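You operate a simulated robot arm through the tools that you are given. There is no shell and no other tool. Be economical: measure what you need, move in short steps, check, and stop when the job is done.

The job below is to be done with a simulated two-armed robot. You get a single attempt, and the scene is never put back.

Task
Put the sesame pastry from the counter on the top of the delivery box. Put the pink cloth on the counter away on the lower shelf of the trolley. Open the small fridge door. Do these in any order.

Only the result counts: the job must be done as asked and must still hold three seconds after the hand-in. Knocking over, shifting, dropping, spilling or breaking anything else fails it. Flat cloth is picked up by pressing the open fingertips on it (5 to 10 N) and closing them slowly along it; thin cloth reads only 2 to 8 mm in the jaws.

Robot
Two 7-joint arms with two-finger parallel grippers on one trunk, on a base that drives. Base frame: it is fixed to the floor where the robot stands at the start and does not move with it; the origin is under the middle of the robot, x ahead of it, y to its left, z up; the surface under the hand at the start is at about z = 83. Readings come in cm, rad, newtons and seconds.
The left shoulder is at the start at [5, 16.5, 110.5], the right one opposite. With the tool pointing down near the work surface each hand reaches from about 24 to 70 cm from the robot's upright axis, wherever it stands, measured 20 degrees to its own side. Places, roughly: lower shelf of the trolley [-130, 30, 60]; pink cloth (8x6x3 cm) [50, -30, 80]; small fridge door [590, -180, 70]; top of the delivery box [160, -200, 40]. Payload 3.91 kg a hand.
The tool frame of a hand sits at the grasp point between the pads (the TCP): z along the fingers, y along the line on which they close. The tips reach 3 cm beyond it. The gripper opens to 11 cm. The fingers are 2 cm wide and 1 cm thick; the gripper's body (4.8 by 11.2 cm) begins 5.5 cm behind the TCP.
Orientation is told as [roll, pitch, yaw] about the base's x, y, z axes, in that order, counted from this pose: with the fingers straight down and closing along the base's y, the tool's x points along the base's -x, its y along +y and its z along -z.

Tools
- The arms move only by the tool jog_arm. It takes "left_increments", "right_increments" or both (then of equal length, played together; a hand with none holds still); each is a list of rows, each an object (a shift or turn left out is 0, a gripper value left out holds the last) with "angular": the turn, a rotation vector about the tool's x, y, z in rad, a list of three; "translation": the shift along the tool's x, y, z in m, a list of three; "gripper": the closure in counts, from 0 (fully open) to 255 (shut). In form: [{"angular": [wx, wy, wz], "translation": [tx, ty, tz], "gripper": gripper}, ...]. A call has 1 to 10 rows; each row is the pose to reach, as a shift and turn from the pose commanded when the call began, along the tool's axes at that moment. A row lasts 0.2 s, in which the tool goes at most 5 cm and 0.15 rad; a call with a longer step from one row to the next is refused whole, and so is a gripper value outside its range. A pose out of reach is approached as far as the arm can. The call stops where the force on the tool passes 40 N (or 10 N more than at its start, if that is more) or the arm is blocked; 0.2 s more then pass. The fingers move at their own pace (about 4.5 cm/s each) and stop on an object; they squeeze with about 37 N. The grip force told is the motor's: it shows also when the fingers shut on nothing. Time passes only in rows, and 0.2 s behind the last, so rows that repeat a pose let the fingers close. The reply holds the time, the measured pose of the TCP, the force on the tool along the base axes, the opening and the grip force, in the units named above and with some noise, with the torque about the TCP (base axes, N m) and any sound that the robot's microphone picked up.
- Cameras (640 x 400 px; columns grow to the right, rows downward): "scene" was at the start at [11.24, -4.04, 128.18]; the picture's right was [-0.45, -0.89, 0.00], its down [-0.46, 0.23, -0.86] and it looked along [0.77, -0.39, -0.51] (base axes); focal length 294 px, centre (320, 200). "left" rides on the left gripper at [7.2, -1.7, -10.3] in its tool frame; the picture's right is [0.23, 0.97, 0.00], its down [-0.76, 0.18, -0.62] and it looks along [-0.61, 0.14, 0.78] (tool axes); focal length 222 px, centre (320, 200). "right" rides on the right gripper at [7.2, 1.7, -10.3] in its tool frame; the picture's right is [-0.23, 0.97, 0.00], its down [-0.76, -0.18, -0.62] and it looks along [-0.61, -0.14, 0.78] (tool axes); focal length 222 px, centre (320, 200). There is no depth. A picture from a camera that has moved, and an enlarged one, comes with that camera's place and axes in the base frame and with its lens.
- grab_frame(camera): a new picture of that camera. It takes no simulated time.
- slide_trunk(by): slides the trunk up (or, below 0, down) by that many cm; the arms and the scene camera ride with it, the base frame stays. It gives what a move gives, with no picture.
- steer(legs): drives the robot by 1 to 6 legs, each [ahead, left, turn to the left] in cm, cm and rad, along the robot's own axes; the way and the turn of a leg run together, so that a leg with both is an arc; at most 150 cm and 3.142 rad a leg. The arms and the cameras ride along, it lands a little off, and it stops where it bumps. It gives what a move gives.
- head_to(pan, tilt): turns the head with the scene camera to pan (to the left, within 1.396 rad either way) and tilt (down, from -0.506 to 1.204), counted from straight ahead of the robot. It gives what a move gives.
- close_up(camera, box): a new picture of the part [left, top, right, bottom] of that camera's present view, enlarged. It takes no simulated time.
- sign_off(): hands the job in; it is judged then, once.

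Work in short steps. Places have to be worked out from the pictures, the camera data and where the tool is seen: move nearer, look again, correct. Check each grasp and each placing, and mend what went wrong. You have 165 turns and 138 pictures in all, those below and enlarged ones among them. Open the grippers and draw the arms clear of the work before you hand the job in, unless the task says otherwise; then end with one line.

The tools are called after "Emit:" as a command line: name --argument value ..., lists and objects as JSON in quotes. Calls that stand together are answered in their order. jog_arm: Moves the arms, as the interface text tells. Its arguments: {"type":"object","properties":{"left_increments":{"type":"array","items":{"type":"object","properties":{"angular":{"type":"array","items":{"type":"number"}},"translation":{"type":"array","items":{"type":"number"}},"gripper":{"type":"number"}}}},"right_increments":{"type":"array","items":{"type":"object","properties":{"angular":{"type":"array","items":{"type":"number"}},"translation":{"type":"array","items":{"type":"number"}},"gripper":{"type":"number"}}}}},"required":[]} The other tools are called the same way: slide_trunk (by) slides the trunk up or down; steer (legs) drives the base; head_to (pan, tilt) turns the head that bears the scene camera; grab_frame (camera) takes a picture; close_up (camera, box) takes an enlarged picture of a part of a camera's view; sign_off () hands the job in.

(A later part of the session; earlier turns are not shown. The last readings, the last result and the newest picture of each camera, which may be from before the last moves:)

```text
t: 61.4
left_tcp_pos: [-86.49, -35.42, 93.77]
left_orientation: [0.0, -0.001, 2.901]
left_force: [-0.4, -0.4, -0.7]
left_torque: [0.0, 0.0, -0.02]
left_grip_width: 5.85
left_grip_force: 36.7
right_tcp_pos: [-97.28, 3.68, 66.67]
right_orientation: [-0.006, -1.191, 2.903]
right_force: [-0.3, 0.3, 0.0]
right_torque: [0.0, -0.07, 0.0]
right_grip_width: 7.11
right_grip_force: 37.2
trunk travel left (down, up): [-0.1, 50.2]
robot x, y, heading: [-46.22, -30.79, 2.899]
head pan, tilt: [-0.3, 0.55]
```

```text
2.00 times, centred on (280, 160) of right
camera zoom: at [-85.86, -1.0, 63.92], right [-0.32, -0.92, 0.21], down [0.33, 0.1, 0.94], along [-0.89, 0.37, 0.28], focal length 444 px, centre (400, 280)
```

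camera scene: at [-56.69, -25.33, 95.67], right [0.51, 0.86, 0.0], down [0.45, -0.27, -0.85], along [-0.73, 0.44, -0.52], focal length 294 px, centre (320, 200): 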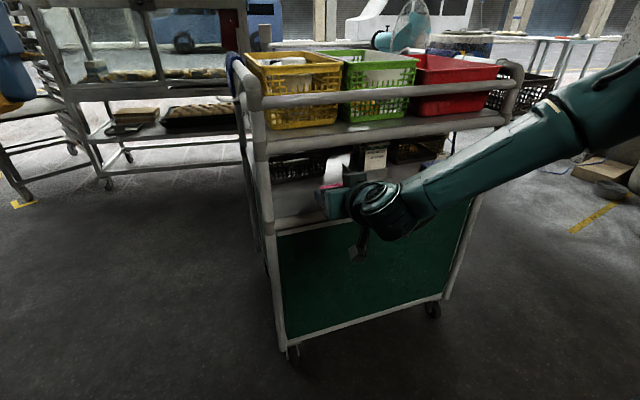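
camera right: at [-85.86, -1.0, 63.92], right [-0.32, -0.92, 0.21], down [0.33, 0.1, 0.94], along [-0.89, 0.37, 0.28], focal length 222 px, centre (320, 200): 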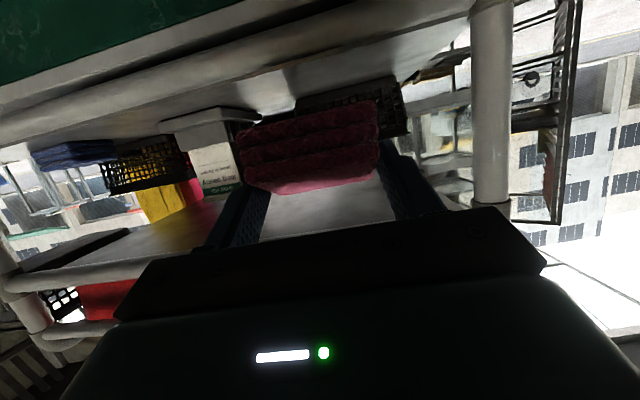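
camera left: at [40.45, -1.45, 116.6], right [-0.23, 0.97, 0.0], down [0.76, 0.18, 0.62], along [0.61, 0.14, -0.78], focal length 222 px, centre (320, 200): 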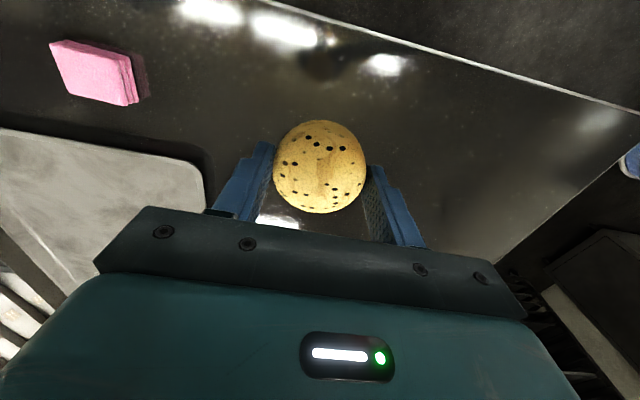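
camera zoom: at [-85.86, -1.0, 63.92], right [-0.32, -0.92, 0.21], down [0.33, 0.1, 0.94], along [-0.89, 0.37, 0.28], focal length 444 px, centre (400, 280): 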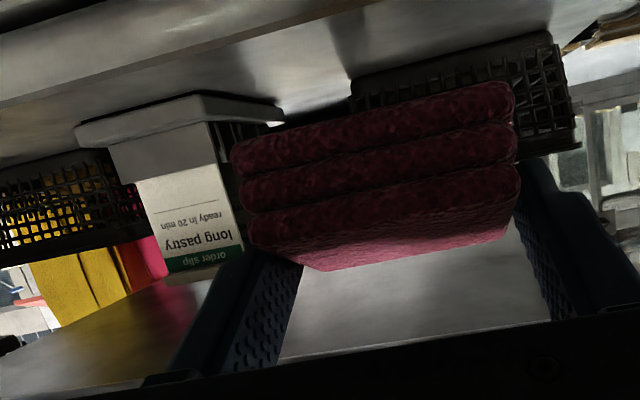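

The sign block's base is at 22 cm lateral, so there is room. I drive in 9 cm, so the TCP ends about 4 cm past the bar, and watch the gripper's top against the upper bar.

Emit:
steer --legs '[[9, 0, 0]]'

Emit:
close_up --camera "scene" --box '[220, 100, 460, 250]'

Emit:
grab_frame --camera "right"

```text
t: 62.5
left_tcp_pos: [-94.96, -33.34, 93.79]
left_orientation: [0.001, -0.001, 2.9]
left_force: [0.2, -0.3, -0.2]
left_torque: [0.01, 0.0, -0.03]
left_grip_width: 5.85
left_grip_force: 37.7
right_tcp_pos: [-105.93, 5.71, 66.79]
right_orientation: [-0.005, -1.193, 2.901]
right_force: [-0.1, 0.5, -1.1]
right_torque: [0.02, -0.04, 0.01]
right_grip_width: 7.14
right_grip_force: 37.2
trunk travel left (down, up): [-0.1, 50.2]
robot x, y, heading: [-54.52, -28.42, 2.901]
head pan, tilt: [-0.3, 0.55]
```

```text
2.67 times, centred on (340, 175) of scene
camera zoom: at [-65.3, -23.22, 95.67], right [0.51, 0.86, 0.0], down [0.45, -0.27, -0.85], along [-0.73, 0.44, -0.52], focal length 785 px, centre (267, 267)
```

zoom: 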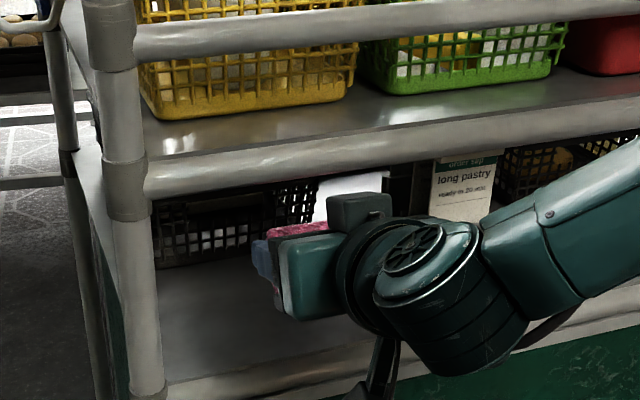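

```text
104 pictures are left
camera right: at [-94.48, 1.1, 63.92], right [-0.32, -0.93, 0.21], down [0.33, 0.1, 0.94], along [-0.89, 0.37, 0.28], focal length 222 px, centre (320, 200)
```

right: 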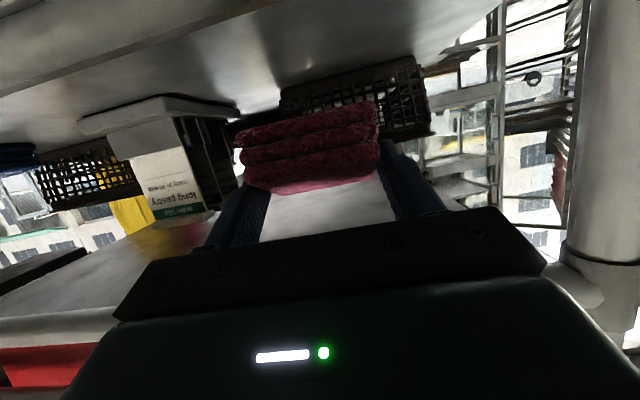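

The TCP is 3.9 cm past the bar, the cloth clears the bar, and the gripper top is at about 75, just below the upper bar. I try lowering 1.5 cm with the arm.

Emit:
jog_arm --right_increments '[{"translation": [0.007, 0, 0.003]}, {"translation": [0.014, 0, 0.0055]}, {"translation": [0.014, 0, 0.0055]}]'

```text
t: 63.3
left_tcp_pos: [-94.98, -33.4, 93.73]
left_orientation: [0.0, -0.001, 2.9]
left_force: [-0.4, 0.1, -0.3]
left_torque: [0.02, -0.01, 0.01]
left_grip_width: 5.82
left_grip_force: 37.4
right_tcp_pos: [-105.98, 5.67, 66.02]
right_orientation: [-0.007, -1.193, 2.903]
right_force: [-0.4, -0.2, -0.1]
right_torque: [-0.02, -0.04, 0.02]
right_grip_width: 7.08
right_grip_force: 37.1
right hand out of reach, approached as far as the arm can: row 2, 3
trunk travel left (down, up): [-0.1, 50.2]
robot x, y, heading: [-54.82, -28.61, 2.898]
head pan, tilt: [-0.3, 0.55]
```

It is now at z 66.0. I drive 1.5 cm further in and check before the release.

Emit:
steer --legs '[[1.5, 0, 0]]'

Emit:
close_up --camera "scene" --box '[220, 100, 460, 250]'

```text
t: 64.1
left_tcp_pos: [-96.43, -33.05, 93.8]
left_orientation: [-0.002, 0.002, 2.902]
left_force: [-0.2, -0.2, -1.1]
left_torque: [0.0, 0.01, 0.0]
left_grip_width: 5.83
left_grip_force: 36.5
right_tcp_pos: [-107.37, 6.22, 66.18]
right_orientation: [-0.006, -1.193, 2.902]
right_force: [0.0, -1.0, 0.1]
right_torque: [0.02, 0.02, -0.02]
right_grip_width: 7.1
right_grip_force: 37.3
trunk travel left (down, up): [-0.1, 50.2]
robot x, y, heading: [-56.27, -27.69, 2.896]
head pan, tilt: [-0.3, 0.55]
```

```text
2.67 times, centred on (340, 175) of scene
camera zoom: at [-66.76, -22.87, 95.67], right [0.51, 0.86, 0.0], down [0.45, -0.27, -0.85], along [-0.73, 0.44, -0.52], focal length 785 px, centre (267, 267)
```

zoom: 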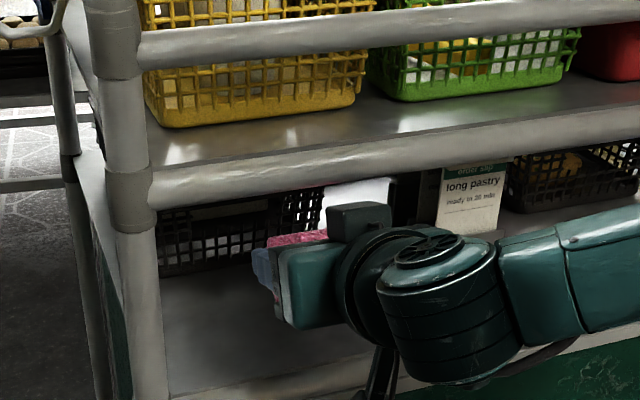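

The cloth's near edge is about 4.4 cm past the bar with open shelf beneath it. I release.

Emit:
jog_arm --right_increments '[{"gripper": 60}, {"gripper": 20}, {"gripper": 0}, {"gripper": 0}, {"gripper": 0}, {"gripper": 0}]'

Emit:
grab_frame --camera "right"

Emit:
close_up --camera "scene" --box '[220, 100, 460, 250]'

```text
t: 65.5
left_tcp_pos: [-96.4, -32.99, 93.91]
left_orientation: [-0.001, -0.001, 2.9]
left_force: [0.6, 0.0, -0.8]
left_torque: [-0.02, 0.0, -0.02]
left_grip_width: 5.82
left_grip_force: 36.7
right_tcp_pos: [-107.4, 6.1, 66.13]
right_orientation: [-0.006, -1.191, 2.903]
right_force: [-0.4, -0.9, -0.1]
right_torque: [0.03, -0.03, 0.02]
right_grip_width: 11.0
right_grip_force: 0.0
trunk travel left (down, up): [-0.1, 50.2]
robot x, y, heading: [-56.73, -28.3, 2.9]
head pan, tilt: [-0.3, 0.55]
```

```text
102 pictures are left
camera right: at [-95.94, 1.48, 63.22], right [-0.32, -0.92, 0.21], down [0.33, 0.1, 0.94], along [-0.89, 0.37, 0.28], focal length 222 px, centre (320, 200)
```

right: 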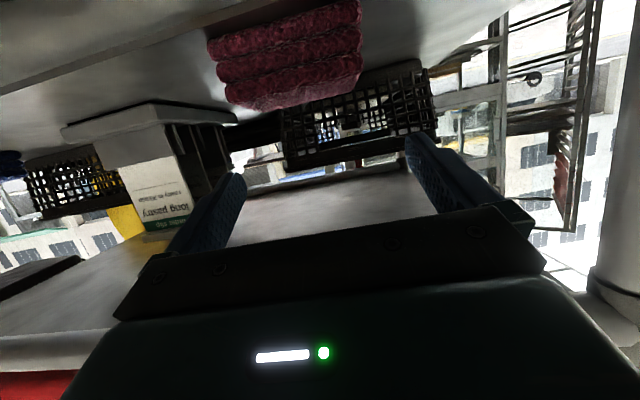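

```text
2.67 times, centred on (340, 175) of scene
camera zoom: at [-66.76, -22.87, 95.67], right [0.51, 0.86, 0.0], down [0.45, -0.27, -0.85], along [-0.73, 0.44, -0.52], focal length 785 px, centre (267, 267)
```

zoom: 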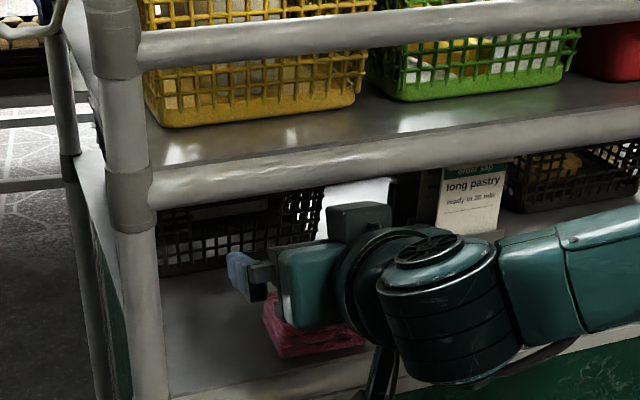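

The cloth has landed flat on the lower shelf behind the bar. I back straight out and look again.

Emit:
steer --legs '[[-25, 0, 0]]'

Emit:
slide_trunk --by 30

Emit:
close_up --camera "scene" --box '[200, 100, 520, 300]'

```text
t: 67.3
left_tcp_pos: [-72.37, -38.96, 93.82]
left_orientation: [0.0, 0.0, 2.903]
left_force: [-0.8, 0.3, -1.0]
left_torque: [-0.01, -0.06, 0.05]
left_grip_width: 5.85
left_grip_force: 36.9
right_tcp_pos: [-83.49, 0.21, 66.16]
right_orientation: [-0.006, -1.193, 2.904]
right_force: [0.2, 0.5, -0.6]
right_torque: [0.0, 0.01, 0.0]
right_grip_width: 10.98
right_grip_force: 0.0
trunk travel left (down, up): [-0.1, 50.2]
robot x, y, heading: [-32.2, -34.18, 2.905]
head pan, tilt: [-0.3, 0.55]
```

```text
t: 70.3
left_tcp_pos: [-72.54, -38.92, 123.77]
left_orientation: [0.001, -0.001, 2.904]
left_force: [-0.2, 0.0, -0.1]
left_torque: [-0.01, 0.01, 0.0]
left_grip_width: 5.85
left_grip_force: 37.2
right_tcp_pos: [-83.49, 0.24, 96.02]
right_orientation: [-0.008, -1.191, 2.903]
right_force: [-0.1, 0.0, -0.6]
right_torque: [0.05, 0.02, -0.02]
right_grip_width: 10.99
right_grip_force: 0.0
trunk travel left (down, up): [-30.1, 20.2]
robot x, y, heading: [-32.58, -33.86, 2.897]
head pan, tilt: [-0.3, 0.55]
```

```text
2.00 times, centred on (360, 200) of scene
camera zoom: at [-42.75, -28.74, 125.66], right [0.51, 0.86, 0.0], down [0.45, -0.27, -0.85], along [-0.73, 0.44, -0.52], focal length 589 px, centre (240, 200)
```

zoom: 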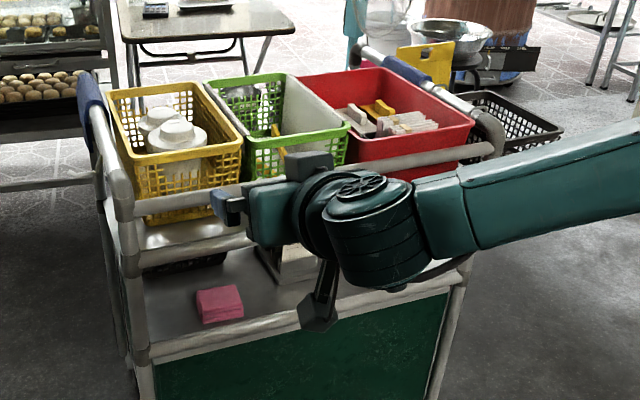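

The cloth rests on the lower shelf. Next is the delivery box: I turn left to face about -45° and look.

Emit:
steer --legs '[[0, 0, 2.6]]'

Emit:
head_to --pan 0 --tilt 0.4

Emit:
grab_frame --camera "scene"

```text
t: 76.8
left_tcp_pos: [4.07, -51.03, 124.0]
left_orientation: [0.0, 0.001, -0.796]
left_force: [-0.3, -1.0, -1.6]
left_torque: [0.0, 0.02, 0.01]
left_grip_width: 5.85
left_grip_force: 37.5
right_tcp_pos: [-7.27, -90.06, 96.18]
right_orientation: [-0.007, -1.19, -0.795]
right_force: [0.1, 0.1, 0.0]
right_torque: [0.01, 0.01, 0.04]
right_grip_width: 11.0
right_grip_force: 0.0
trunk travel left (down, up): [-30.1, 20.2]
robot x, y, heading: [-32.37, -34.17, -0.799]
head pan, tilt: [-0.3, 0.55]
```

```text
t: 77.6
left_tcp_pos: [4.1, -51.07, 123.77]
left_orientation: [-0.001, 0.0, -0.795]
left_force: [0.5, 0.0, -0.8]
left_torque: [-0.01, 0.01, -0.03]
left_grip_width: 5.83
left_grip_force: 37.4
right_tcp_pos: [-7.38, -90.07, 96.04]
right_orientation: [-0.007, -1.192, -0.793]
right_force: [0.3, 0.0, -0.3]
right_torque: [0.02, -0.03, 0.04]
right_grip_width: 11.03
right_grip_force: 0.1
trunk travel left (down, up): [-30.1, 20.2]
robot x, y, heading: [-32.43, -34.23, -0.797]
head pan, tilt: [0.0, 0.4]
```

```text
99 pictures are left
camera scene: at [-23.66, -42.76, 127.04], right [-0.72, -0.7, 0.0], down [-0.27, 0.28, -0.92], along [0.64, -0.66, -0.39], focal length 294 px, centre (320, 200)
```

scene: 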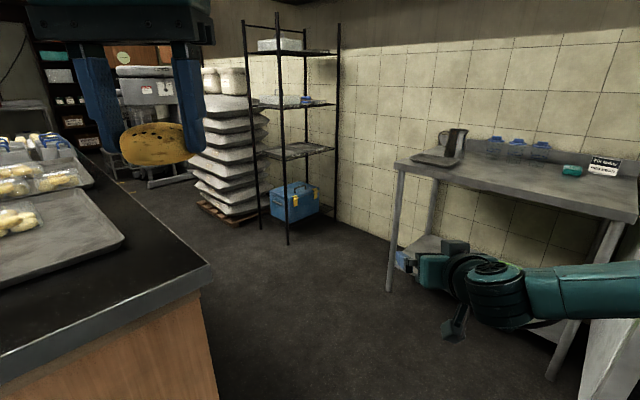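

The box stands on the bottom level of the narrow rack, with a shelf above it at roughly z 70. I retract the right hand to a neutral fingers-down pose, then drive nearer.

Emit:
jog_arm --right_increments '[{"translation": [-0.0047, 0, -0.022], "angular": [0, 0.148, 0]}, {"translation": [-0.0094, 0, -0.044], "angular": [0, 0.296, 0]}, {"translation": [-0.014, 0, -0.066], "angular": [0, 0.444, 0]}, {"translation": [-0.0187, 0, -0.088], "angular": [0, 0.592, 0]}, {"translation": [-0.0234, 0, -0.11], "angular": [0, 0.74, 0]}, {"translation": [-0.028, 0, -0.132], "angular": [0, 0.888, 0]}, {"translation": [-0.0328, 0, -0.154], "angular": [0, 1.036, 0]}, {"translation": [-0.0375, 0, -0.176], "angular": [0, 1.18, 0]}, {"translation": [-0.0375, 0, -0.176], "angular": [0, 1.19, 0]}]'

Emit:
close_up --camera "scene" --box '[200, 0, 440, 260]'

```text
t: 79.6
left_tcp_pos: [4.08, -51.09, 123.79]
left_orientation: [-0.001, 0.0, -0.796]
left_force: [-0.1, 0.2, -0.1]
left_torque: [-0.01, 0.0, 0.0]
left_grip_width: 5.82
left_grip_force: 37.1
right_tcp_pos: [-17.72, -79.25, 106.0]
right_orientation: [-0.002, 0.001, -0.801]
right_force: [0.1, -0.2, 0.6]
right_torque: [-0.02, 0.0, 0.02]
right_grip_width: 10.99
right_grip_force: 0.1
trunk travel left (down, up): [-30.1, 20.2]
robot x, y, heading: [-32.15, -33.95, -0.797]
head pan, tilt: [0.0, 0.4]
```

```text
1.54 times, centred on (320, 130) of scene
camera zoom: at [-23.66, -42.76, 127.04], right [-0.71, -0.7, 0.0], down [-0.27, 0.28, -0.92], along [0.64, -0.66, -0.39], focal length 453 px, centre (320, 308)
```

zoom: 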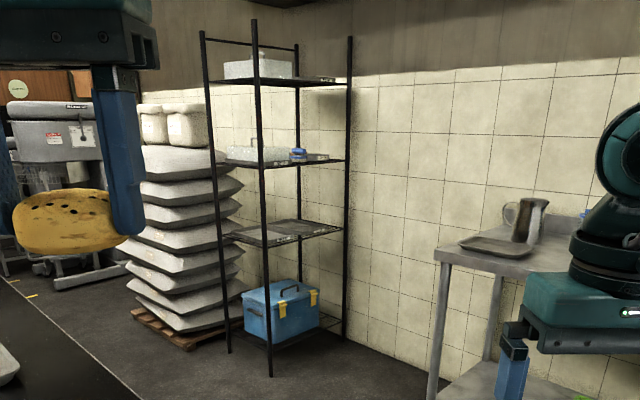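

I drive diagonally into the aisle between the counter and the table, towards [60,-120], then turn along the aisle.

Emit:
steer --legs '[[0, 0, 0.045], [125, 0, 0]]'

Emit:
grab_frame --camera "scene"

```text
t: 86.2
left_tcp_pos: [95.57, -132.07, 123.68]
left_orientation: [-0.001, 0.001, -0.734]
left_force: [-0.8, -0.6, -1.4]
left_torque: [-0.01, -0.01, -0.01]
left_grip_width: 5.83
left_grip_force: 36.8
right_tcp_pos: [75.67, -161.65, 106.04]
right_orientation: [-0.001, -0.001, -0.74]
right_force: [0.2, 0.5, 0.3]
right_torque: [0.0, 0.01, 0.0]
right_grip_width: 10.98
right_grip_force: 0.0
trunk travel left (down, up): [-30.1, 20.2]
robot x, y, heading: [58.15, -117.18, -0.738]
head pan, tilt: [0.0, 0.4]
```

```text
97 pictures are left
camera scene: at [67.49, -125.52, 127.04], right [-0.67, -0.74, 0.0], down [-0.29, 0.26, -0.92], along [0.68, -0.62, -0.39], focal length 294 px, centre (320, 200)
```

scene: 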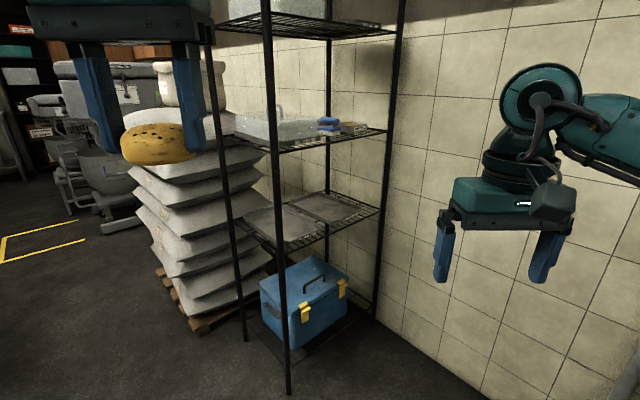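

The rack's posts are at about x 141–177, y -173…-234, with its long open side facing -x. The box top spans x 142–165, y -179…-212 at z≈40, and the shelf above is at z≈71. I zoom on the lid.

Emit:
close_up --camera "scene" --box '[220, 180, 412, 370]'

```text
2.11 times, centred on (316, 275) of scene
camera zoom: at [67.49, -125.52, 127.04], right [-0.67, -0.74, 0.0], down [-0.29, 0.26, -0.92], along [0.68, -0.62, -0.39], focal length 620 px, centre (328, 42)
```

zoom: 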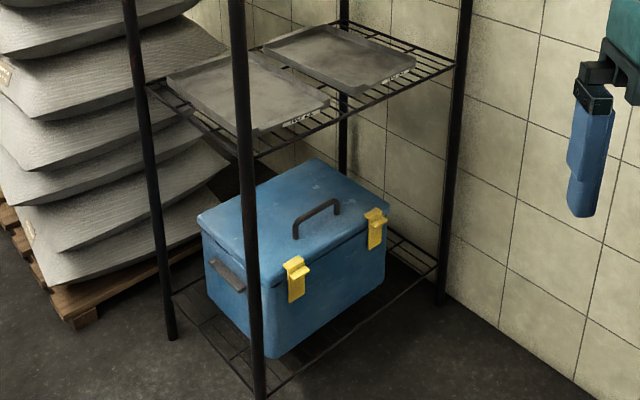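

The handle stands near x≈147, y -189…-202, and the clear part of the lid is around [157,-187]. Approaching from the aisle (the +y end, between the posts at x 141 and 177) with a tilted left hand suits best. I drive to about [135,-115] and face -y.

Emit:
steer --legs '[[0, 0, 0.738], [77, 0, 0], [0, 0, -1.57]]'

Emit:
head_to --pan 0.1 --tilt 0.75

Emit:
grab_frame --camera "scene"

```text
t: 93.8
left_tcp_pos: [175.86, -118.8, 123.81]
left_orientation: [0.0, -0.002, -0.412]
left_force: [-0.1, -0.4, 0.3]
left_torque: [0.05, 0.02, 0.0]
left_grip_width: 5.83
left_grip_force: 37.2
right_tcp_pos: [166.62, -152.3, 105.68]
right_orientation: [-0.011, 0.008, -0.383]
right_force: [-0.2, 0.9, -0.1]
right_torque: [-0.03, 0.0, 0.0]
right_grip_width: 10.99
right_grip_force: 0.0
trunk travel left (down, up): [-30.1, 20.2]
robot x, y, heading: [135.35, -116.97, -0.406]
head pan, tilt: [0.0, 0.4]
stopped in leg 3: the robot was blocked; the commanded pose is now the measured one
```

```text
t: 94.7
left_tcp_pos: [176.04, -118.78, 123.72]
left_orientation: [-0.001, -0.001, -0.411]
left_force: [0.6, 0.6, -0.2]
left_torque: [0.0, -0.01, 0.01]
left_grip_width: 5.85
left_grip_force: 37.1
right_tcp_pos: [166.8, -152.28, 105.6]
right_orientation: [-0.014, 0.011, -0.386]
right_force: [-0.1, -0.1, -0.8]
right_torque: [0.0, 0.03, -0.03]
right_grip_width: 11.0
right_grip_force: 0.0
trunk travel left (down, up): [-30.1, 20.2]
robot x, y, heading: [135.34, -117.09, -0.407]
head pan, tilt: [0.099, 0.75]
```

```text
95 pictures are left
camera scene: at [146.65, -120.54, 123.91], right [-0.3, -0.95, 0.0], down [-0.65, 0.21, -0.73], along [0.7, -0.22, -0.68], focal length 294 px, centre (320, 200)
```

scene: 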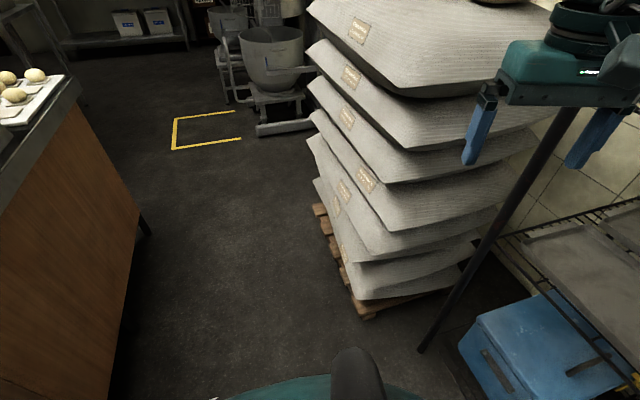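

Turning was blocked, most likely because my right elbow met the rack's near post. I turn back a little, shift towards the counter side, and check the rack.

Emit:
steer --legs '[[0, 0, 0.25], [0, 14, 0]]'

Emit:
head_to --pan -1.0 --tilt 0.4

Emit:
grab_frame --camera "scene"

```text
t: 97.4
left_tcp_pos: [177.17, -95.21, 123.89]
left_orientation: [0.0, -0.004, -0.166]
left_force: [0.6, 0.5, -1.4]
left_torque: [0.01, 0.02, 0.04]
left_grip_width: 5.82
left_grip_force: 36.8
right_tcp_pos: [176.58, -129.91, 105.66]
right_orientation: [-0.01, 0.006, -0.14]
right_force: [-0.6, -0.1, 1.4]
right_torque: [0.01, 0.01, -0.01]
right_grip_width: 10.99
right_grip_force: 0.1
trunk travel left (down, up): [-30.1, 20.2]
robot x, y, heading: [137.96, -102.86, -0.158]
head pan, tilt: [0.099, 0.75]
```

```text
t: 98.7
left_tcp_pos: [177.08, -95.34, 123.94]
left_orientation: [0.001, -0.003, -0.165]
left_force: [-0.1, -0.3, -0.6]
left_torque: [0.01, 0.01, -0.01]
left_grip_width: 5.84
left_grip_force: 36.8
right_tcp_pos: [176.36, -129.86, 105.66]
right_orientation: [-0.012, 0.009, -0.139]
right_force: [0.5, -0.2, 0.3]
right_torque: [0.01, -0.01, 0.01]
right_grip_width: 11.04
right_grip_force: 0.0
trunk travel left (down, up): [-30.1, 20.2]
robot x, y, heading: [137.99, -103.35, -0.164]
head pan, tilt: [-1.0, 0.4]
```

```text
94 pictures are left
camera scene: at [144.62, -112.08, 127.04], right [-0.92, -0.4, 0.0], down [-0.16, 0.36, -0.92], along [0.37, -0.84, -0.39], focal length 294 px, centre (320, 200)
```

scene: 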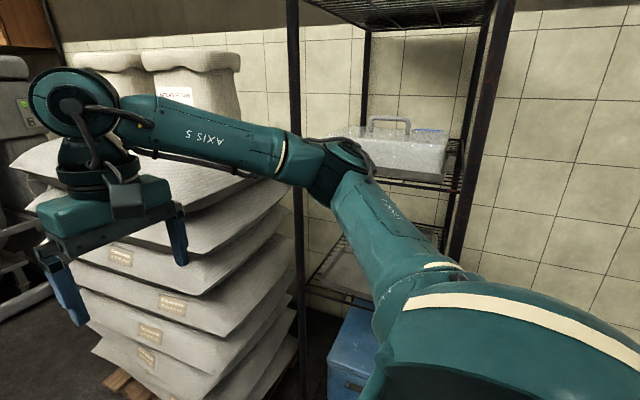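

The rack posts still project to [140,-173] and [177,-173], so nothing moved. There is now enough room to turn.

Emit:
steer --legs '[[0, 0, -1.41]]'

Emit:
head_to --pan 0.1 --tilt 0.6

Emit:
grab_frame --camera "scene"

```text
t: 102.6
left_tcp_pos: [152.21, -140.59, 123.88]
left_orientation: [0.001, -0.003, -1.565]
left_force: [0.2, 0.6, 0.4]
left_torque: [0.0, -0.01, -0.02]
left_grip_width: 5.85
left_grip_force: 37.3
right_tcp_pos: [117.98, -145.83, 105.61]
right_orientation: [-0.009, 0.006, -1.541]
right_force: [-0.5, 0.0, 0.8]
right_torque: [0.02, 0.01, 0.01]
right_grip_width: 11.01
right_grip_force: 0.0
trunk travel left (down, up): [-30.1, 20.2]
robot x, y, heading: [137.95, -102.86, -1.561]
head pan, tilt: [-1.0, 0.4]
```

```text
t: 103.9
left_tcp_pos: [152.18, -140.57, 123.88]
left_orientation: [0.002, -0.003, -1.564]
left_force: [-0.4, -0.7, 0.0]
left_torque: [0.03, 0.0, 0.03]
left_grip_width: 5.84
left_grip_force: 36.8
right_tcp_pos: [117.92, -145.85, 105.66]
right_orientation: [-0.01, 0.005, -1.54]
right_force: [0.8, -0.6, -0.6]
right_torque: [0.01, 0.02, -0.01]
right_grip_width: 10.98
right_grip_force: 0.1
trunk travel left (down, up): [-30.1, 20.2]
robot x, y, heading: [138.05, -102.87, -1.562]
head pan, tilt: [0.099, 0.6]
```

```text
93 pictures are left
camera scene: at [139.01, -114.84, 125.22], right [-0.99, -0.11, 0.0], down [-0.06, 0.56, -0.83], along [0.09, -0.82, -0.56], focal length 294 px, centre (320, 200)
```

scene: 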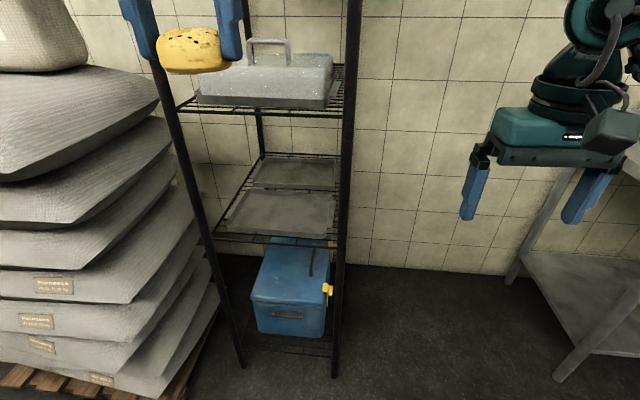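

The rack and box are confirmed: lid front edge y≈-177.5, x 144–170, handle at x≈150 for y<-188, upper shelf z≈71.8. I'll place the pastry at about [160,-186]. First I lower the trunk, then lower and tilt the left hand outside the rack.

Emit:
slide_trunk --by -30

Emit:
jog_arm --left_increments '[{"translation": [-0.0093, 0.0078, 0.042], "angular": [0, -0.061, 0]}, {"translation": [-0.0186, 0.0156, 0.084], "angular": [0, -0.122, 0]}, {"translation": [-0.028, 0.0234, 0.126], "angular": [0, -0.183, 0]}, {"translation": [-0.0372, 0.0312, 0.168], "angular": [0, -0.244, 0]}, {"translation": [-0.0465, 0.039, 0.21], "angular": [0, -0.305, 0]}, {"translation": [-0.0558, 0.0468, 0.252], "angular": [0, -0.366, 0]}, {"translation": [-0.0651, 0.0546, 0.294], "angular": [0, -0.427, 0]}, {"translation": [-0.0744, 0.0624, 0.336], "angular": [0, -0.488, 0]}, {"translation": [-0.0837, 0.0702, 0.378], "angular": [0, -0.549, 0]}, {"translation": [-0.093, 0.078, 0.42], "angular": [0, -0.61, 0]}]'

Emit:
grab_frame --camera "scene"

```text
t: 106.9
left_tcp_pos: [152.24, -140.58, 93.88]
left_orientation: [0.002, -0.004, -1.566]
left_force: [0.4, 0.1, -1.0]
left_torque: [-0.02, 0.01, 0.02]
left_grip_width: 5.82
left_grip_force: 37.5
right_tcp_pos: [118.03, -145.82, 75.65]
right_orientation: [-0.011, 0.008, -1.539]
right_force: [0.7, 1.3, -0.3]
right_torque: [0.02, 0.0, -0.02]
right_grip_width: 10.97
right_grip_force: 0.1
trunk travel left (down, up): [-0.1, 50.2]
robot x, y, heading: [137.63, -102.73, -1.561]
head pan, tilt: [0.099, 0.6]
```

```text
t: 109.1
left_tcp_pos: [160.23, -150.08, 51.72]
left_orientation: [0.002, -0.614, -1.568]
left_force: [-0.4, 0.5, 0.1]
left_torque: [0.03, 0.0, -0.04]
left_grip_width: 5.81
left_grip_force: 37.2
right_tcp_pos: [117.86, -145.84, 75.75]
right_orientation: [-0.009, 0.006, -1.538]
right_force: [-0.6, -0.5, 0.6]
right_torque: [-0.01, 0.03, -0.01]
right_grip_width: 11.0
right_grip_force: 0.1
trunk travel left (down, up): [-0.1, 50.2]
robot x, y, heading: [137.75, -103.28, -1.561]
head pan, tilt: [0.099, 0.6]
```

```text
92 pictures are left
camera scene: at [139.01, -114.83, 95.22], right [-0.99, -0.11, 0.0], down [-0.06, 0.56, -0.83], along [0.09, -0.82, -0.56], focal length 294 px, centre (320, 200)
```

scene: 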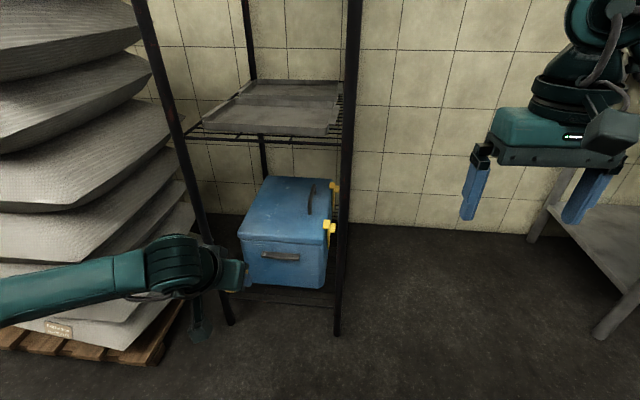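

The left forearm sticks out towards the sacks, so facing straight -y is risky. I turn to heading about -1.2 and shift right, so that the forearm will enter between the two posts with the elbow in the aisle, and extend the arm a little.

Emit:
steer --legs '[[0, 0, 0.36], [0, -29, 0]]'

Emit:
jog_arm --left_increments '[{"translation": [-0.03, 0, 0.021]}, {"translation": [-0.06, 0, 0.042]}, {"translation": [-0.09, 0, 0.063]}, {"translation": [-0.09, 0, 0.063]}]'

Emit:
head_to --pan 0.2 --tilt 0.6

Emit:
grab_frame --camera "scene"

```text
t: 113.4
left_tcp_pos: [148.14, -149.73, 51.61]
left_orientation: [0.003, -0.613, -1.202]
left_force: [0.5, -0.5, -0.1]
left_torque: [0.0, 0.03, 0.0]
left_grip_width: 5.82
left_grip_force: 37.7
right_tcp_pos: [106.98, -160.78, 75.51]
right_orientation: [-0.01, 0.006, -1.177]
right_force: [0.1, -1.0, -0.2]
right_torque: [0.01, 0.0, 0.01]
right_grip_width: 10.99
right_grip_force: 0.1
trunk travel left (down, up): [-0.1, 50.2]
robot x, y, heading: [110.57, -113.78, -1.2]
head pan, tilt: [0.099, 0.6]
```

```text
t: 114.4
left_tcp_pos: [151.99, -159.89, 51.81]
left_orientation: [0.002, -0.612, -1.202]
left_force: [-0.2, 0.6, -0.8]
left_torque: [0.01, -0.03, -0.02]
left_grip_width: 5.84
left_grip_force: 37.1
right_tcp_pos: [107.04, -160.8, 75.66]
right_orientation: [-0.011, 0.007, -1.175]
right_force: [-0.8, -0.8, -0.8]
right_torque: [-0.01, 0.04, 0.0]
right_grip_width: 10.98
right_grip_force: 0.0
trunk travel left (down, up): [-0.1, 50.2]
robot x, y, heading: [110.4, -113.63, -1.2]
head pan, tilt: [0.099, 0.6]
```

```text
t: 115.1
left_tcp_pos: [151.86, -159.85, 51.73]
left_orientation: [0.002, -0.612, -1.202]
left_force: [0.4, 1.0, -0.8]
left_torque: [-0.02, -0.02, 0.0]
left_grip_width: 5.83
left_grip_force: 36.6
right_tcp_pos: [107.1, -160.84, 75.58]
right_orientation: [-0.012, 0.005, -1.176]
right_force: [-0.7, 0.2, -0.4]
right_torque: [0.02, 0.02, 0.02]
right_grip_width: 10.99
right_grip_force: 0.0
trunk travel left (down, up): [-0.1, 50.2]
robot x, y, heading: [110.59, -113.93, -1.195]
head pan, tilt: [0.201, 0.6]
```

```text
91 pictures are left
camera scene: at [116.56, -123.95, 95.22], right [-0.84, -0.54, 0.0], down [-0.31, 0.47, -0.83], along [0.45, -0.69, -0.56], focal length 294 px, centre (320, 200)
```

scene: 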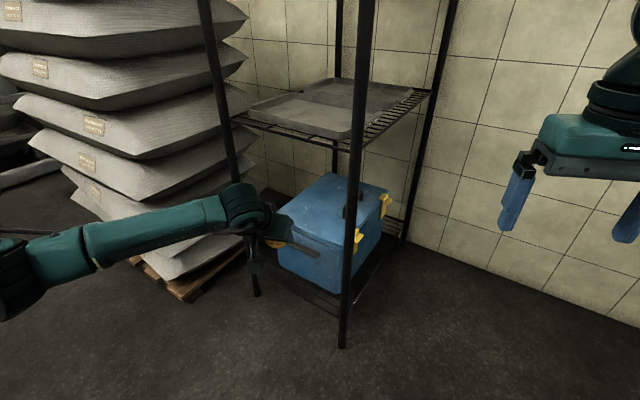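

The elbow will be safe. My lid height estimates disagree (30–40), so I take a precise close-up of the box before moving in.

Emit:
close_up --camera "scene" --box '[210, 60, 450, 310]'

Emit:
grab_frame --camera "left"

```text
1.60 times, centred on (330, 185) of scene
camera zoom: at [116.56, -123.95, 95.22], right [-0.84, -0.54, 0.0], down [-0.31, 0.47, -0.83], along [0.45, -0.69, -0.56], focal length 471 px, centre (304, 224)
```

zoom: 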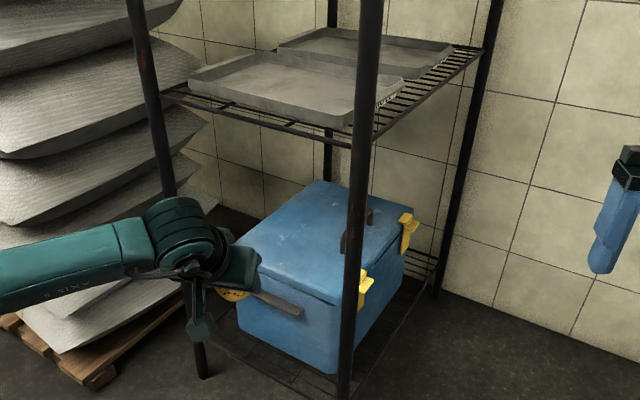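

```text
89 pictures are left
camera left: at [145.98, -149.4, 56.1], right [0.84, 0.52, -0.13], down [0.26, -0.18, 0.95], along [0.47, -0.83, -0.29], focal length 222 px, centre (320, 200)
```

left: 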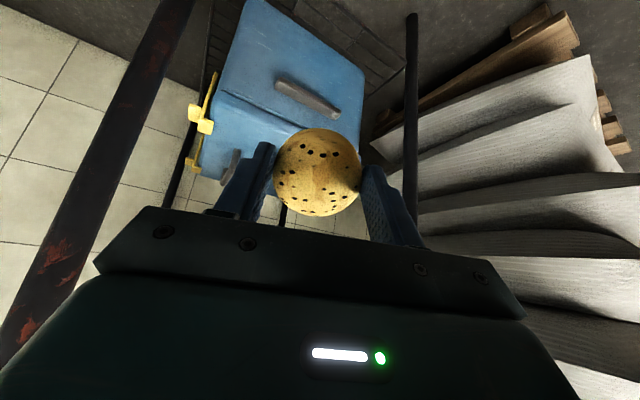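

Triangulating the back corner gives a lid height of 38.2, with the lid spanning x 143–170 and y -179…-212. The TCP touch height should then be about 42.3. I lower to z≈46 outside the rack, then drive in to bring the TCP to about [160,-186].

Emit:
jog_arm --left_increments '[{"translation": [0.016, 0, 0.0225]}, {"translation": [0.0316, 0, 0.045]}, {"translation": [0.0316, 0, 0.045]}]'

Emit:
steer --legs '[[14, -1, 0]]'

Emit:
grab_frame --camera "scene"

Emit:
grab_frame --camera "left"

```text
t: 115.9
left_tcp_pos: [152.03, -159.85, 46.16]
left_orientation: [0.001, -0.612, -1.202]
left_force: [-0.3, 0.4, -0.4]
left_torque: [-0.01, -0.01, -0.01]
left_grip_width: 5.82
left_grip_force: 36.6
right_tcp_pos: [107.1, -160.89, 75.68]
right_orientation: [-0.012, 0.006, -1.177]
right_force: [-0.3, -1.2, 0.1]
right_torque: [0.03, -0.01, 0.04]
right_grip_width: 11.02
right_grip_force: 0.0
trunk travel left (down, up): [-0.1, 50.2]
robot x, y, heading: [110.65, -113.61, -1.197]
head pan, tilt: [0.201, 0.6]
```

```text
t: 117.2
left_tcp_pos: [156.29, -173.13, 46.25]
left_orientation: [0.002, -0.613, -1.199]
left_force: [0.2, 0.5, -1.7]
left_torque: [0.0, -0.01, 0.01]
left_grip_width: 5.82
left_grip_force: 37.4
right_tcp_pos: [111.51, -174.16, 75.7]
right_orientation: [-0.011, 0.003, -1.171]
right_force: [-0.6, -0.1, 0.0]
right_torque: [-0.04, -0.02, 0.01]
right_grip_width: 10.99
right_grip_force: 0.1
trunk travel left (down, up): [-0.1, 50.2]
robot x, y, heading: [114.68, -127.21, -1.194]
head pan, tilt: [0.201, 0.6]
```

```text
88 pictures are left
camera scene: at [120.77, -137.28, 95.22], right [-0.84, -0.55, 0.0], down [-0.31, 0.47, -0.83], along [0.45, -0.69, -0.56], focal length 294 px, centre (320, 200)
```

scene: 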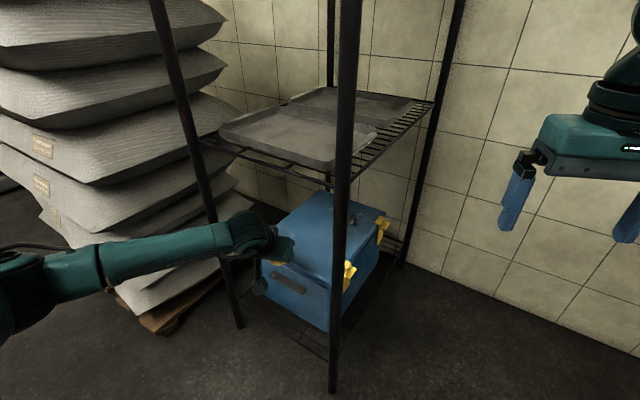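

```text
87 pictures are left
camera left: at [150.24, -162.59, 50.53], right [0.84, 0.53, -0.13], down [0.26, -0.18, 0.95], along [0.48, -0.83, -0.29], focal length 222 px, centre (320, 200)
```

left: 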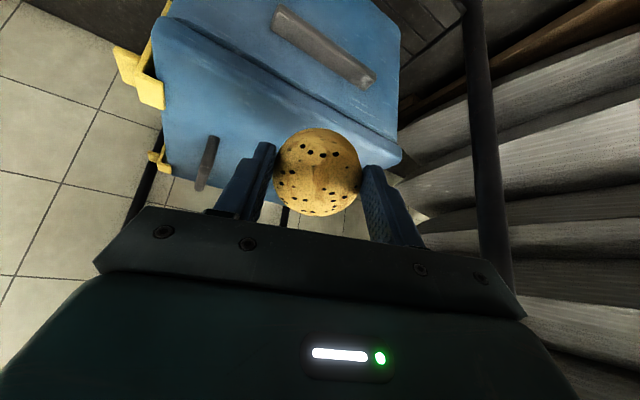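

The posts look clear of the forearm by about 9 cm. I drive the remaining 13 cm in.

Emit:
steer --legs '[[13, -0.5, 0]]'

Emit:
grab_frame --camera "scene"

Emit:
grab_frame --camera "left"

```text
t: 118.5
left_tcp_pos: [160.43, -185.11, 46.27]
left_orientation: [0.0, -0.613, -1.201]
left_force: [0.4, 0.2, -0.3]
left_torque: [0.01, 0.02, -0.01]
left_grip_width: 5.84
left_grip_force: 36.9
right_tcp_pos: [115.62, -186.18, 75.7]
right_orientation: [-0.012, 0.005, -1.174]
right_force: [0.4, 0.7, 0.2]
right_torque: [0.03, -0.01, -0.04]
right_grip_width: 11.0
right_grip_force: 0.0
trunk travel left (down, up): [-0.1, 50.2]
robot x, y, heading: [119.03, -139.23, -1.197]
head pan, tilt: [0.201, 0.6]
```

```text
86 pictures are left
camera scene: at [125.01, -149.37, 95.22], right [-0.84, -0.54, 0.0], down [-0.31, 0.47, -0.83], along [0.45, -0.69, -0.56], focal length 294 px, centre (320, 200)
```

scene: 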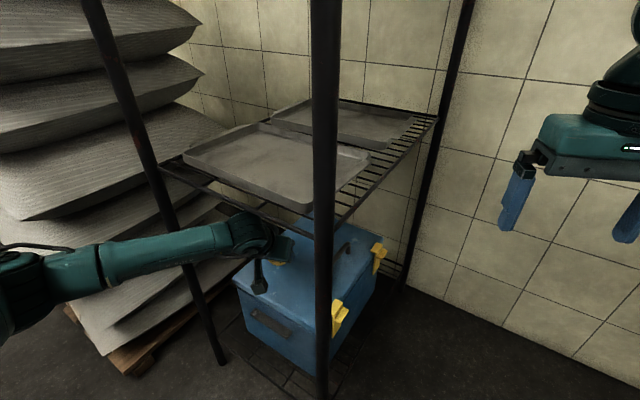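

```text
85 pictures are left
camera left: at [154.45, -174.7, 50.53], right [0.84, 0.53, -0.13], down [0.26, -0.18, 0.95], along [0.48, -0.83, -0.29], focal length 222 px, centre (320, 200)
```

left: 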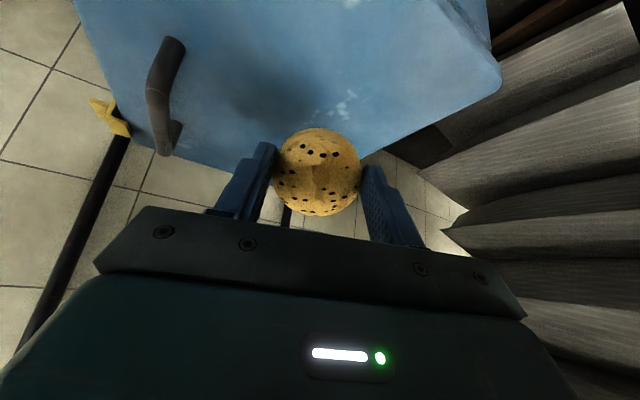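

The pastry hovers above the lid, clear of the handle. I lower in small steps to about z 42.8 and read the force.

Emit:
jog_arm --left_increments '[{"translation": [0.0066, 0, 0.0094]}, {"translation": [0.0132, 0, 0.0189]}, {"translation": [0.02, 0, 0.0287]}, {"translation": [0.02, 0, 0.0287]}]'

Emit:
grab_frame --camera "left"

```text
t: 119.5
left_tcp_pos: [160.48, -185.09, 42.7]
left_orientation: [0.0, -0.612, -1.201]
left_force: [0.1, -0.1, -1.0]
left_torque: [0.04, 0.01, -0.02]
left_grip_width: 5.83
left_grip_force: 37.2
right_tcp_pos: [115.61, -186.2, 75.65]
right_orientation: [-0.01, 0.005, -1.173]
right_force: [0.6, 1.3, -0.9]
right_torque: [-0.02, -0.05, 0.04]
right_grip_width: 10.97
right_grip_force: 0.0
trunk travel left (down, up): [-0.1, 50.2]
robot x, y, heading: [119.09, -139.28, -1.189]
head pan, tilt: [0.201, 0.6]
```

```text
84 pictures are left
camera left: at [154.46, -174.63, 46.96], right [0.84, 0.53, -0.13], down [0.26, -0.18, 0.95], along [0.48, -0.83, -0.29], focal length 222 px, centre (320, 200)
```

left: 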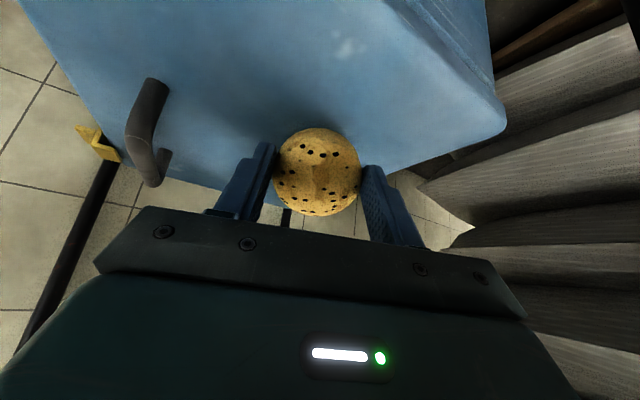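

There is no contact yet. I continue down in small steps.

Emit:
jog_arm --left_increments '[{"translation": [0.0023, 0, 0.0033]}, {"translation": [0.0046, 0, 0.0066]}, {"translation": [0.0069, 0, 0.0098]}]'

```text
t: 120.3
left_tcp_pos: [160.53, -185.2, 41.46]
left_orientation: [0.002, -0.612, -1.2]
left_force: [0.4, -0.5, 0.1]
left_torque: [0.02, -0.04, 0.0]
left_grip_width: 5.83
left_grip_force: 36.9
right_tcp_pos: [115.78, -186.23, 75.58]
right_orientation: [-0.011, 0.004, -1.171]
right_force: [0.2, -0.5, -0.1]
right_torque: [-0.05, -0.03, -0.02]
right_grip_width: 10.99
right_grip_force: 0.0
trunk travel left (down, up): [-0.1, 50.2]
robot x, y, heading: [118.72, -139.35, -1.194]
head pan, tilt: [0.201, 0.6]
```

Emit:
jog_arm --left_increments '[{"translation": [0.002, 0, 0.0028]}, {"translation": [0.004, 0, 0.0056]}, {"translation": [0.0057, 0, 0.0082]}]'

Emit:
grab_frame --camera "left"

Emit:
close_up --camera "scene" --box '[200, 190, 400, 315]'

```text
t: 121.1
left_tcp_pos: [160.49, -185.34, 40.89]
left_orientation: [-0.002, -0.619, -1.201]
left_force: [0.2, 5.1, 17.4]
left_torque: [0.1, -0.01, -0.03]
left_grip_width: 5.83
left_grip_force: 37.3
right_tcp_pos: [115.58, -186.15, 75.65]
right_orientation: [-0.008, 0.003, -1.173]
right_force: [0.2, 0.0, 0.1]
right_torque: [0.0, 0.01, 0.04]
right_grip_width: 11.0
right_grip_force: 0.0
trunk travel left (down, up): [-0.1, 50.2]
robot x, y, heading: [118.32, -139.27, -1.198]
head pan, tilt: [0.201, 0.6]
```

```text
83 pictures are left
camera left: at [154.44, -174.8, 45.12], right [0.84, 0.53, -0.13], down [0.26, -0.18, 0.95], along [0.48, -0.83, -0.28], focal length 222 px, centre (320, 200)
```

left: 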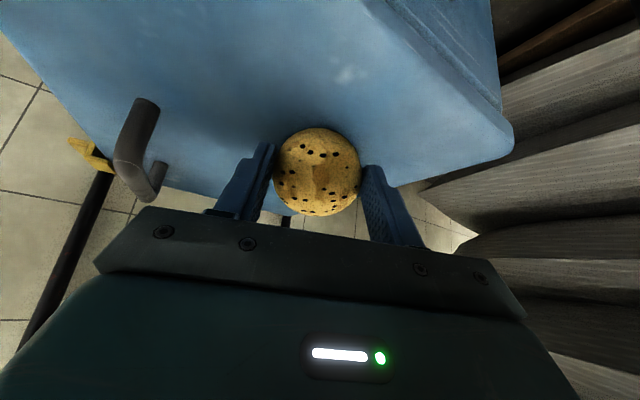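

```text
3.20 times, centred on (300, 252) of scene
camera zoom: at [124.93, -149.27, 95.27], right [-0.84, -0.55, 0.0], down [-0.31, 0.47, -0.83], along [0.45, -0.69, -0.56], focal length 942 px, centre (384, 32)
```

zoom: 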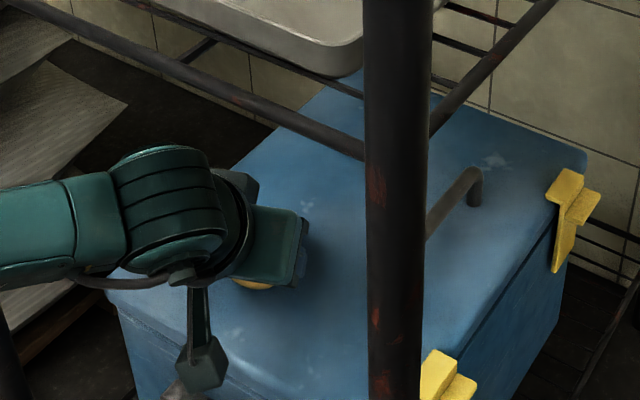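

Contact is made at 17 N. I ease up 3 mm and open gently.

Emit:
jog_arm --left_increments '[{"translation": [-0.0017, 0, -0.0025]}, {"translation": [-0.0017, 0, -0.0025], "gripper": 90}, {"translation": [-0.0017, 0, -0.0025], "gripper": 60}, {"translation": [-0.0017, 0, -0.0025], "gripper": 40}, {"translation": [-0.0017, 0, -0.0025], "gripper": 40}]'

Emit:
grab_frame --camera "left"

```text
t: 122.3
left_tcp_pos: [160.36, -185.12, 40.76]
left_orientation: [0.003, -0.613, -1.201]
left_force: [-0.7, -0.3, -0.3]
left_torque: [-0.01, 0.04, 0.01]
left_grip_width: 9.28
left_grip_force: 0.1
right_tcp_pos: [115.63, -186.22, 75.62]
right_orientation: [-0.01, 0.006, -1.171]
right_force: [0.4, -0.2, 0.7]
right_torque: [0.0, -0.04, -0.01]
right_grip_width: 10.99
right_grip_force: 0.1
trunk travel left (down, up): [-0.1, 50.2]
robot x, y, heading: [119.11, -139.49, -1.201]
head pan, tilt: [0.201, 0.6]
```

```text
81 pictures are left
camera left: at [154.43, -174.69, 45.11], right [0.84, 0.53, -0.13], down [0.26, -0.18, 0.95], along [0.48, -0.83, -0.29], focal length 222 px, centre (320, 200)
```

left: 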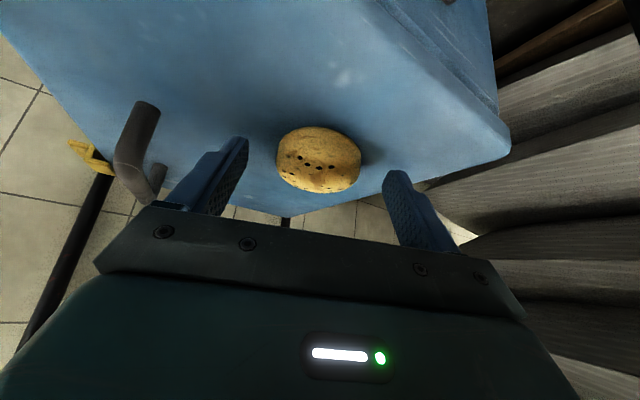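

The pastry lies flat on the lid. I raise the hand 4 cm and back straight out.

Emit:
jog_arm --left_increments '[{"translation": [-0.008, 0, -0.011]}, {"translation": [-0.016, 0, -0.022]}, {"translation": [-0.023, 0, -0.033]}, {"translation": [-0.023, 0, -0.033]}]'

Emit:
steer --legs '[[-30, 0, 0]]'

Emit:
grab_frame --camera "scene"

```text
t: 123.3
left_tcp_pos: [160.43, -185.3, 45.05]
left_orientation: [0.003, -0.612, -1.201]
left_force: [1.2, 0.2, 0.5]
left_torque: [0.01, -0.03, 0.02]
left_grip_width: 9.26
left_grip_force: 0.0
right_tcp_pos: [115.67, -186.14, 75.63]
right_orientation: [-0.011, 0.005, -1.173]
right_force: [0.3, -0.5, 0.3]
right_torque: [0.0, -0.03, 0.01]
right_grip_width: 10.98
right_grip_force: 0.1
trunk travel left (down, up): [-0.1, 50.2]
robot x, y, heading: [118.82, -139.24, -1.194]
head pan, tilt: [0.201, 0.6]
```

```text
t: 125.3
left_tcp_pos: [149.58, -157.82, 44.88]
left_orientation: [0.003, -0.612, -1.204]
left_force: [0.0, 0.2, 1.1]
left_torque: [-0.01, -0.02, 0.01]
left_grip_width: 9.27
left_grip_force: 0.0
right_tcp_pos: [104.62, -158.69, 75.81]
right_orientation: [-0.01, 0.006, -1.178]
right_force: [0.4, 0.1, 0.8]
right_torque: [-0.04, -0.01, -0.05]
right_grip_width: 11.0
right_grip_force: 0.1
trunk travel left (down, up): [-0.1, 50.2]
robot x, y, heading: [107.76, -111.81, -1.197]
head pan, tilt: [0.201, 0.6]
```

```text
80 pictures are left
camera scene: at [114.15, -121.82, 95.22], right [-0.84, -0.54, 0.0], down [-0.31, 0.47, -0.83], along [0.45, -0.69, -0.56], focal length 294 px, centre (320, 200)
```

scene: 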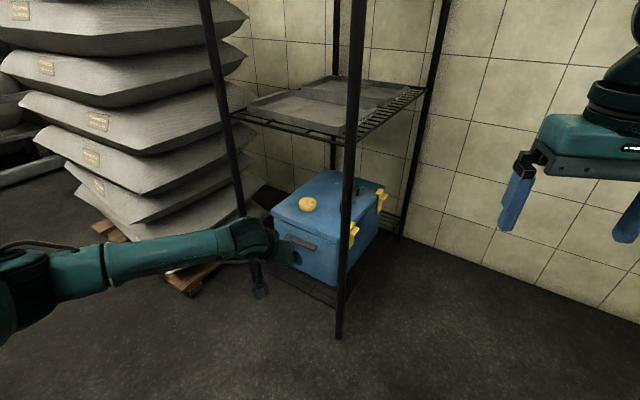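

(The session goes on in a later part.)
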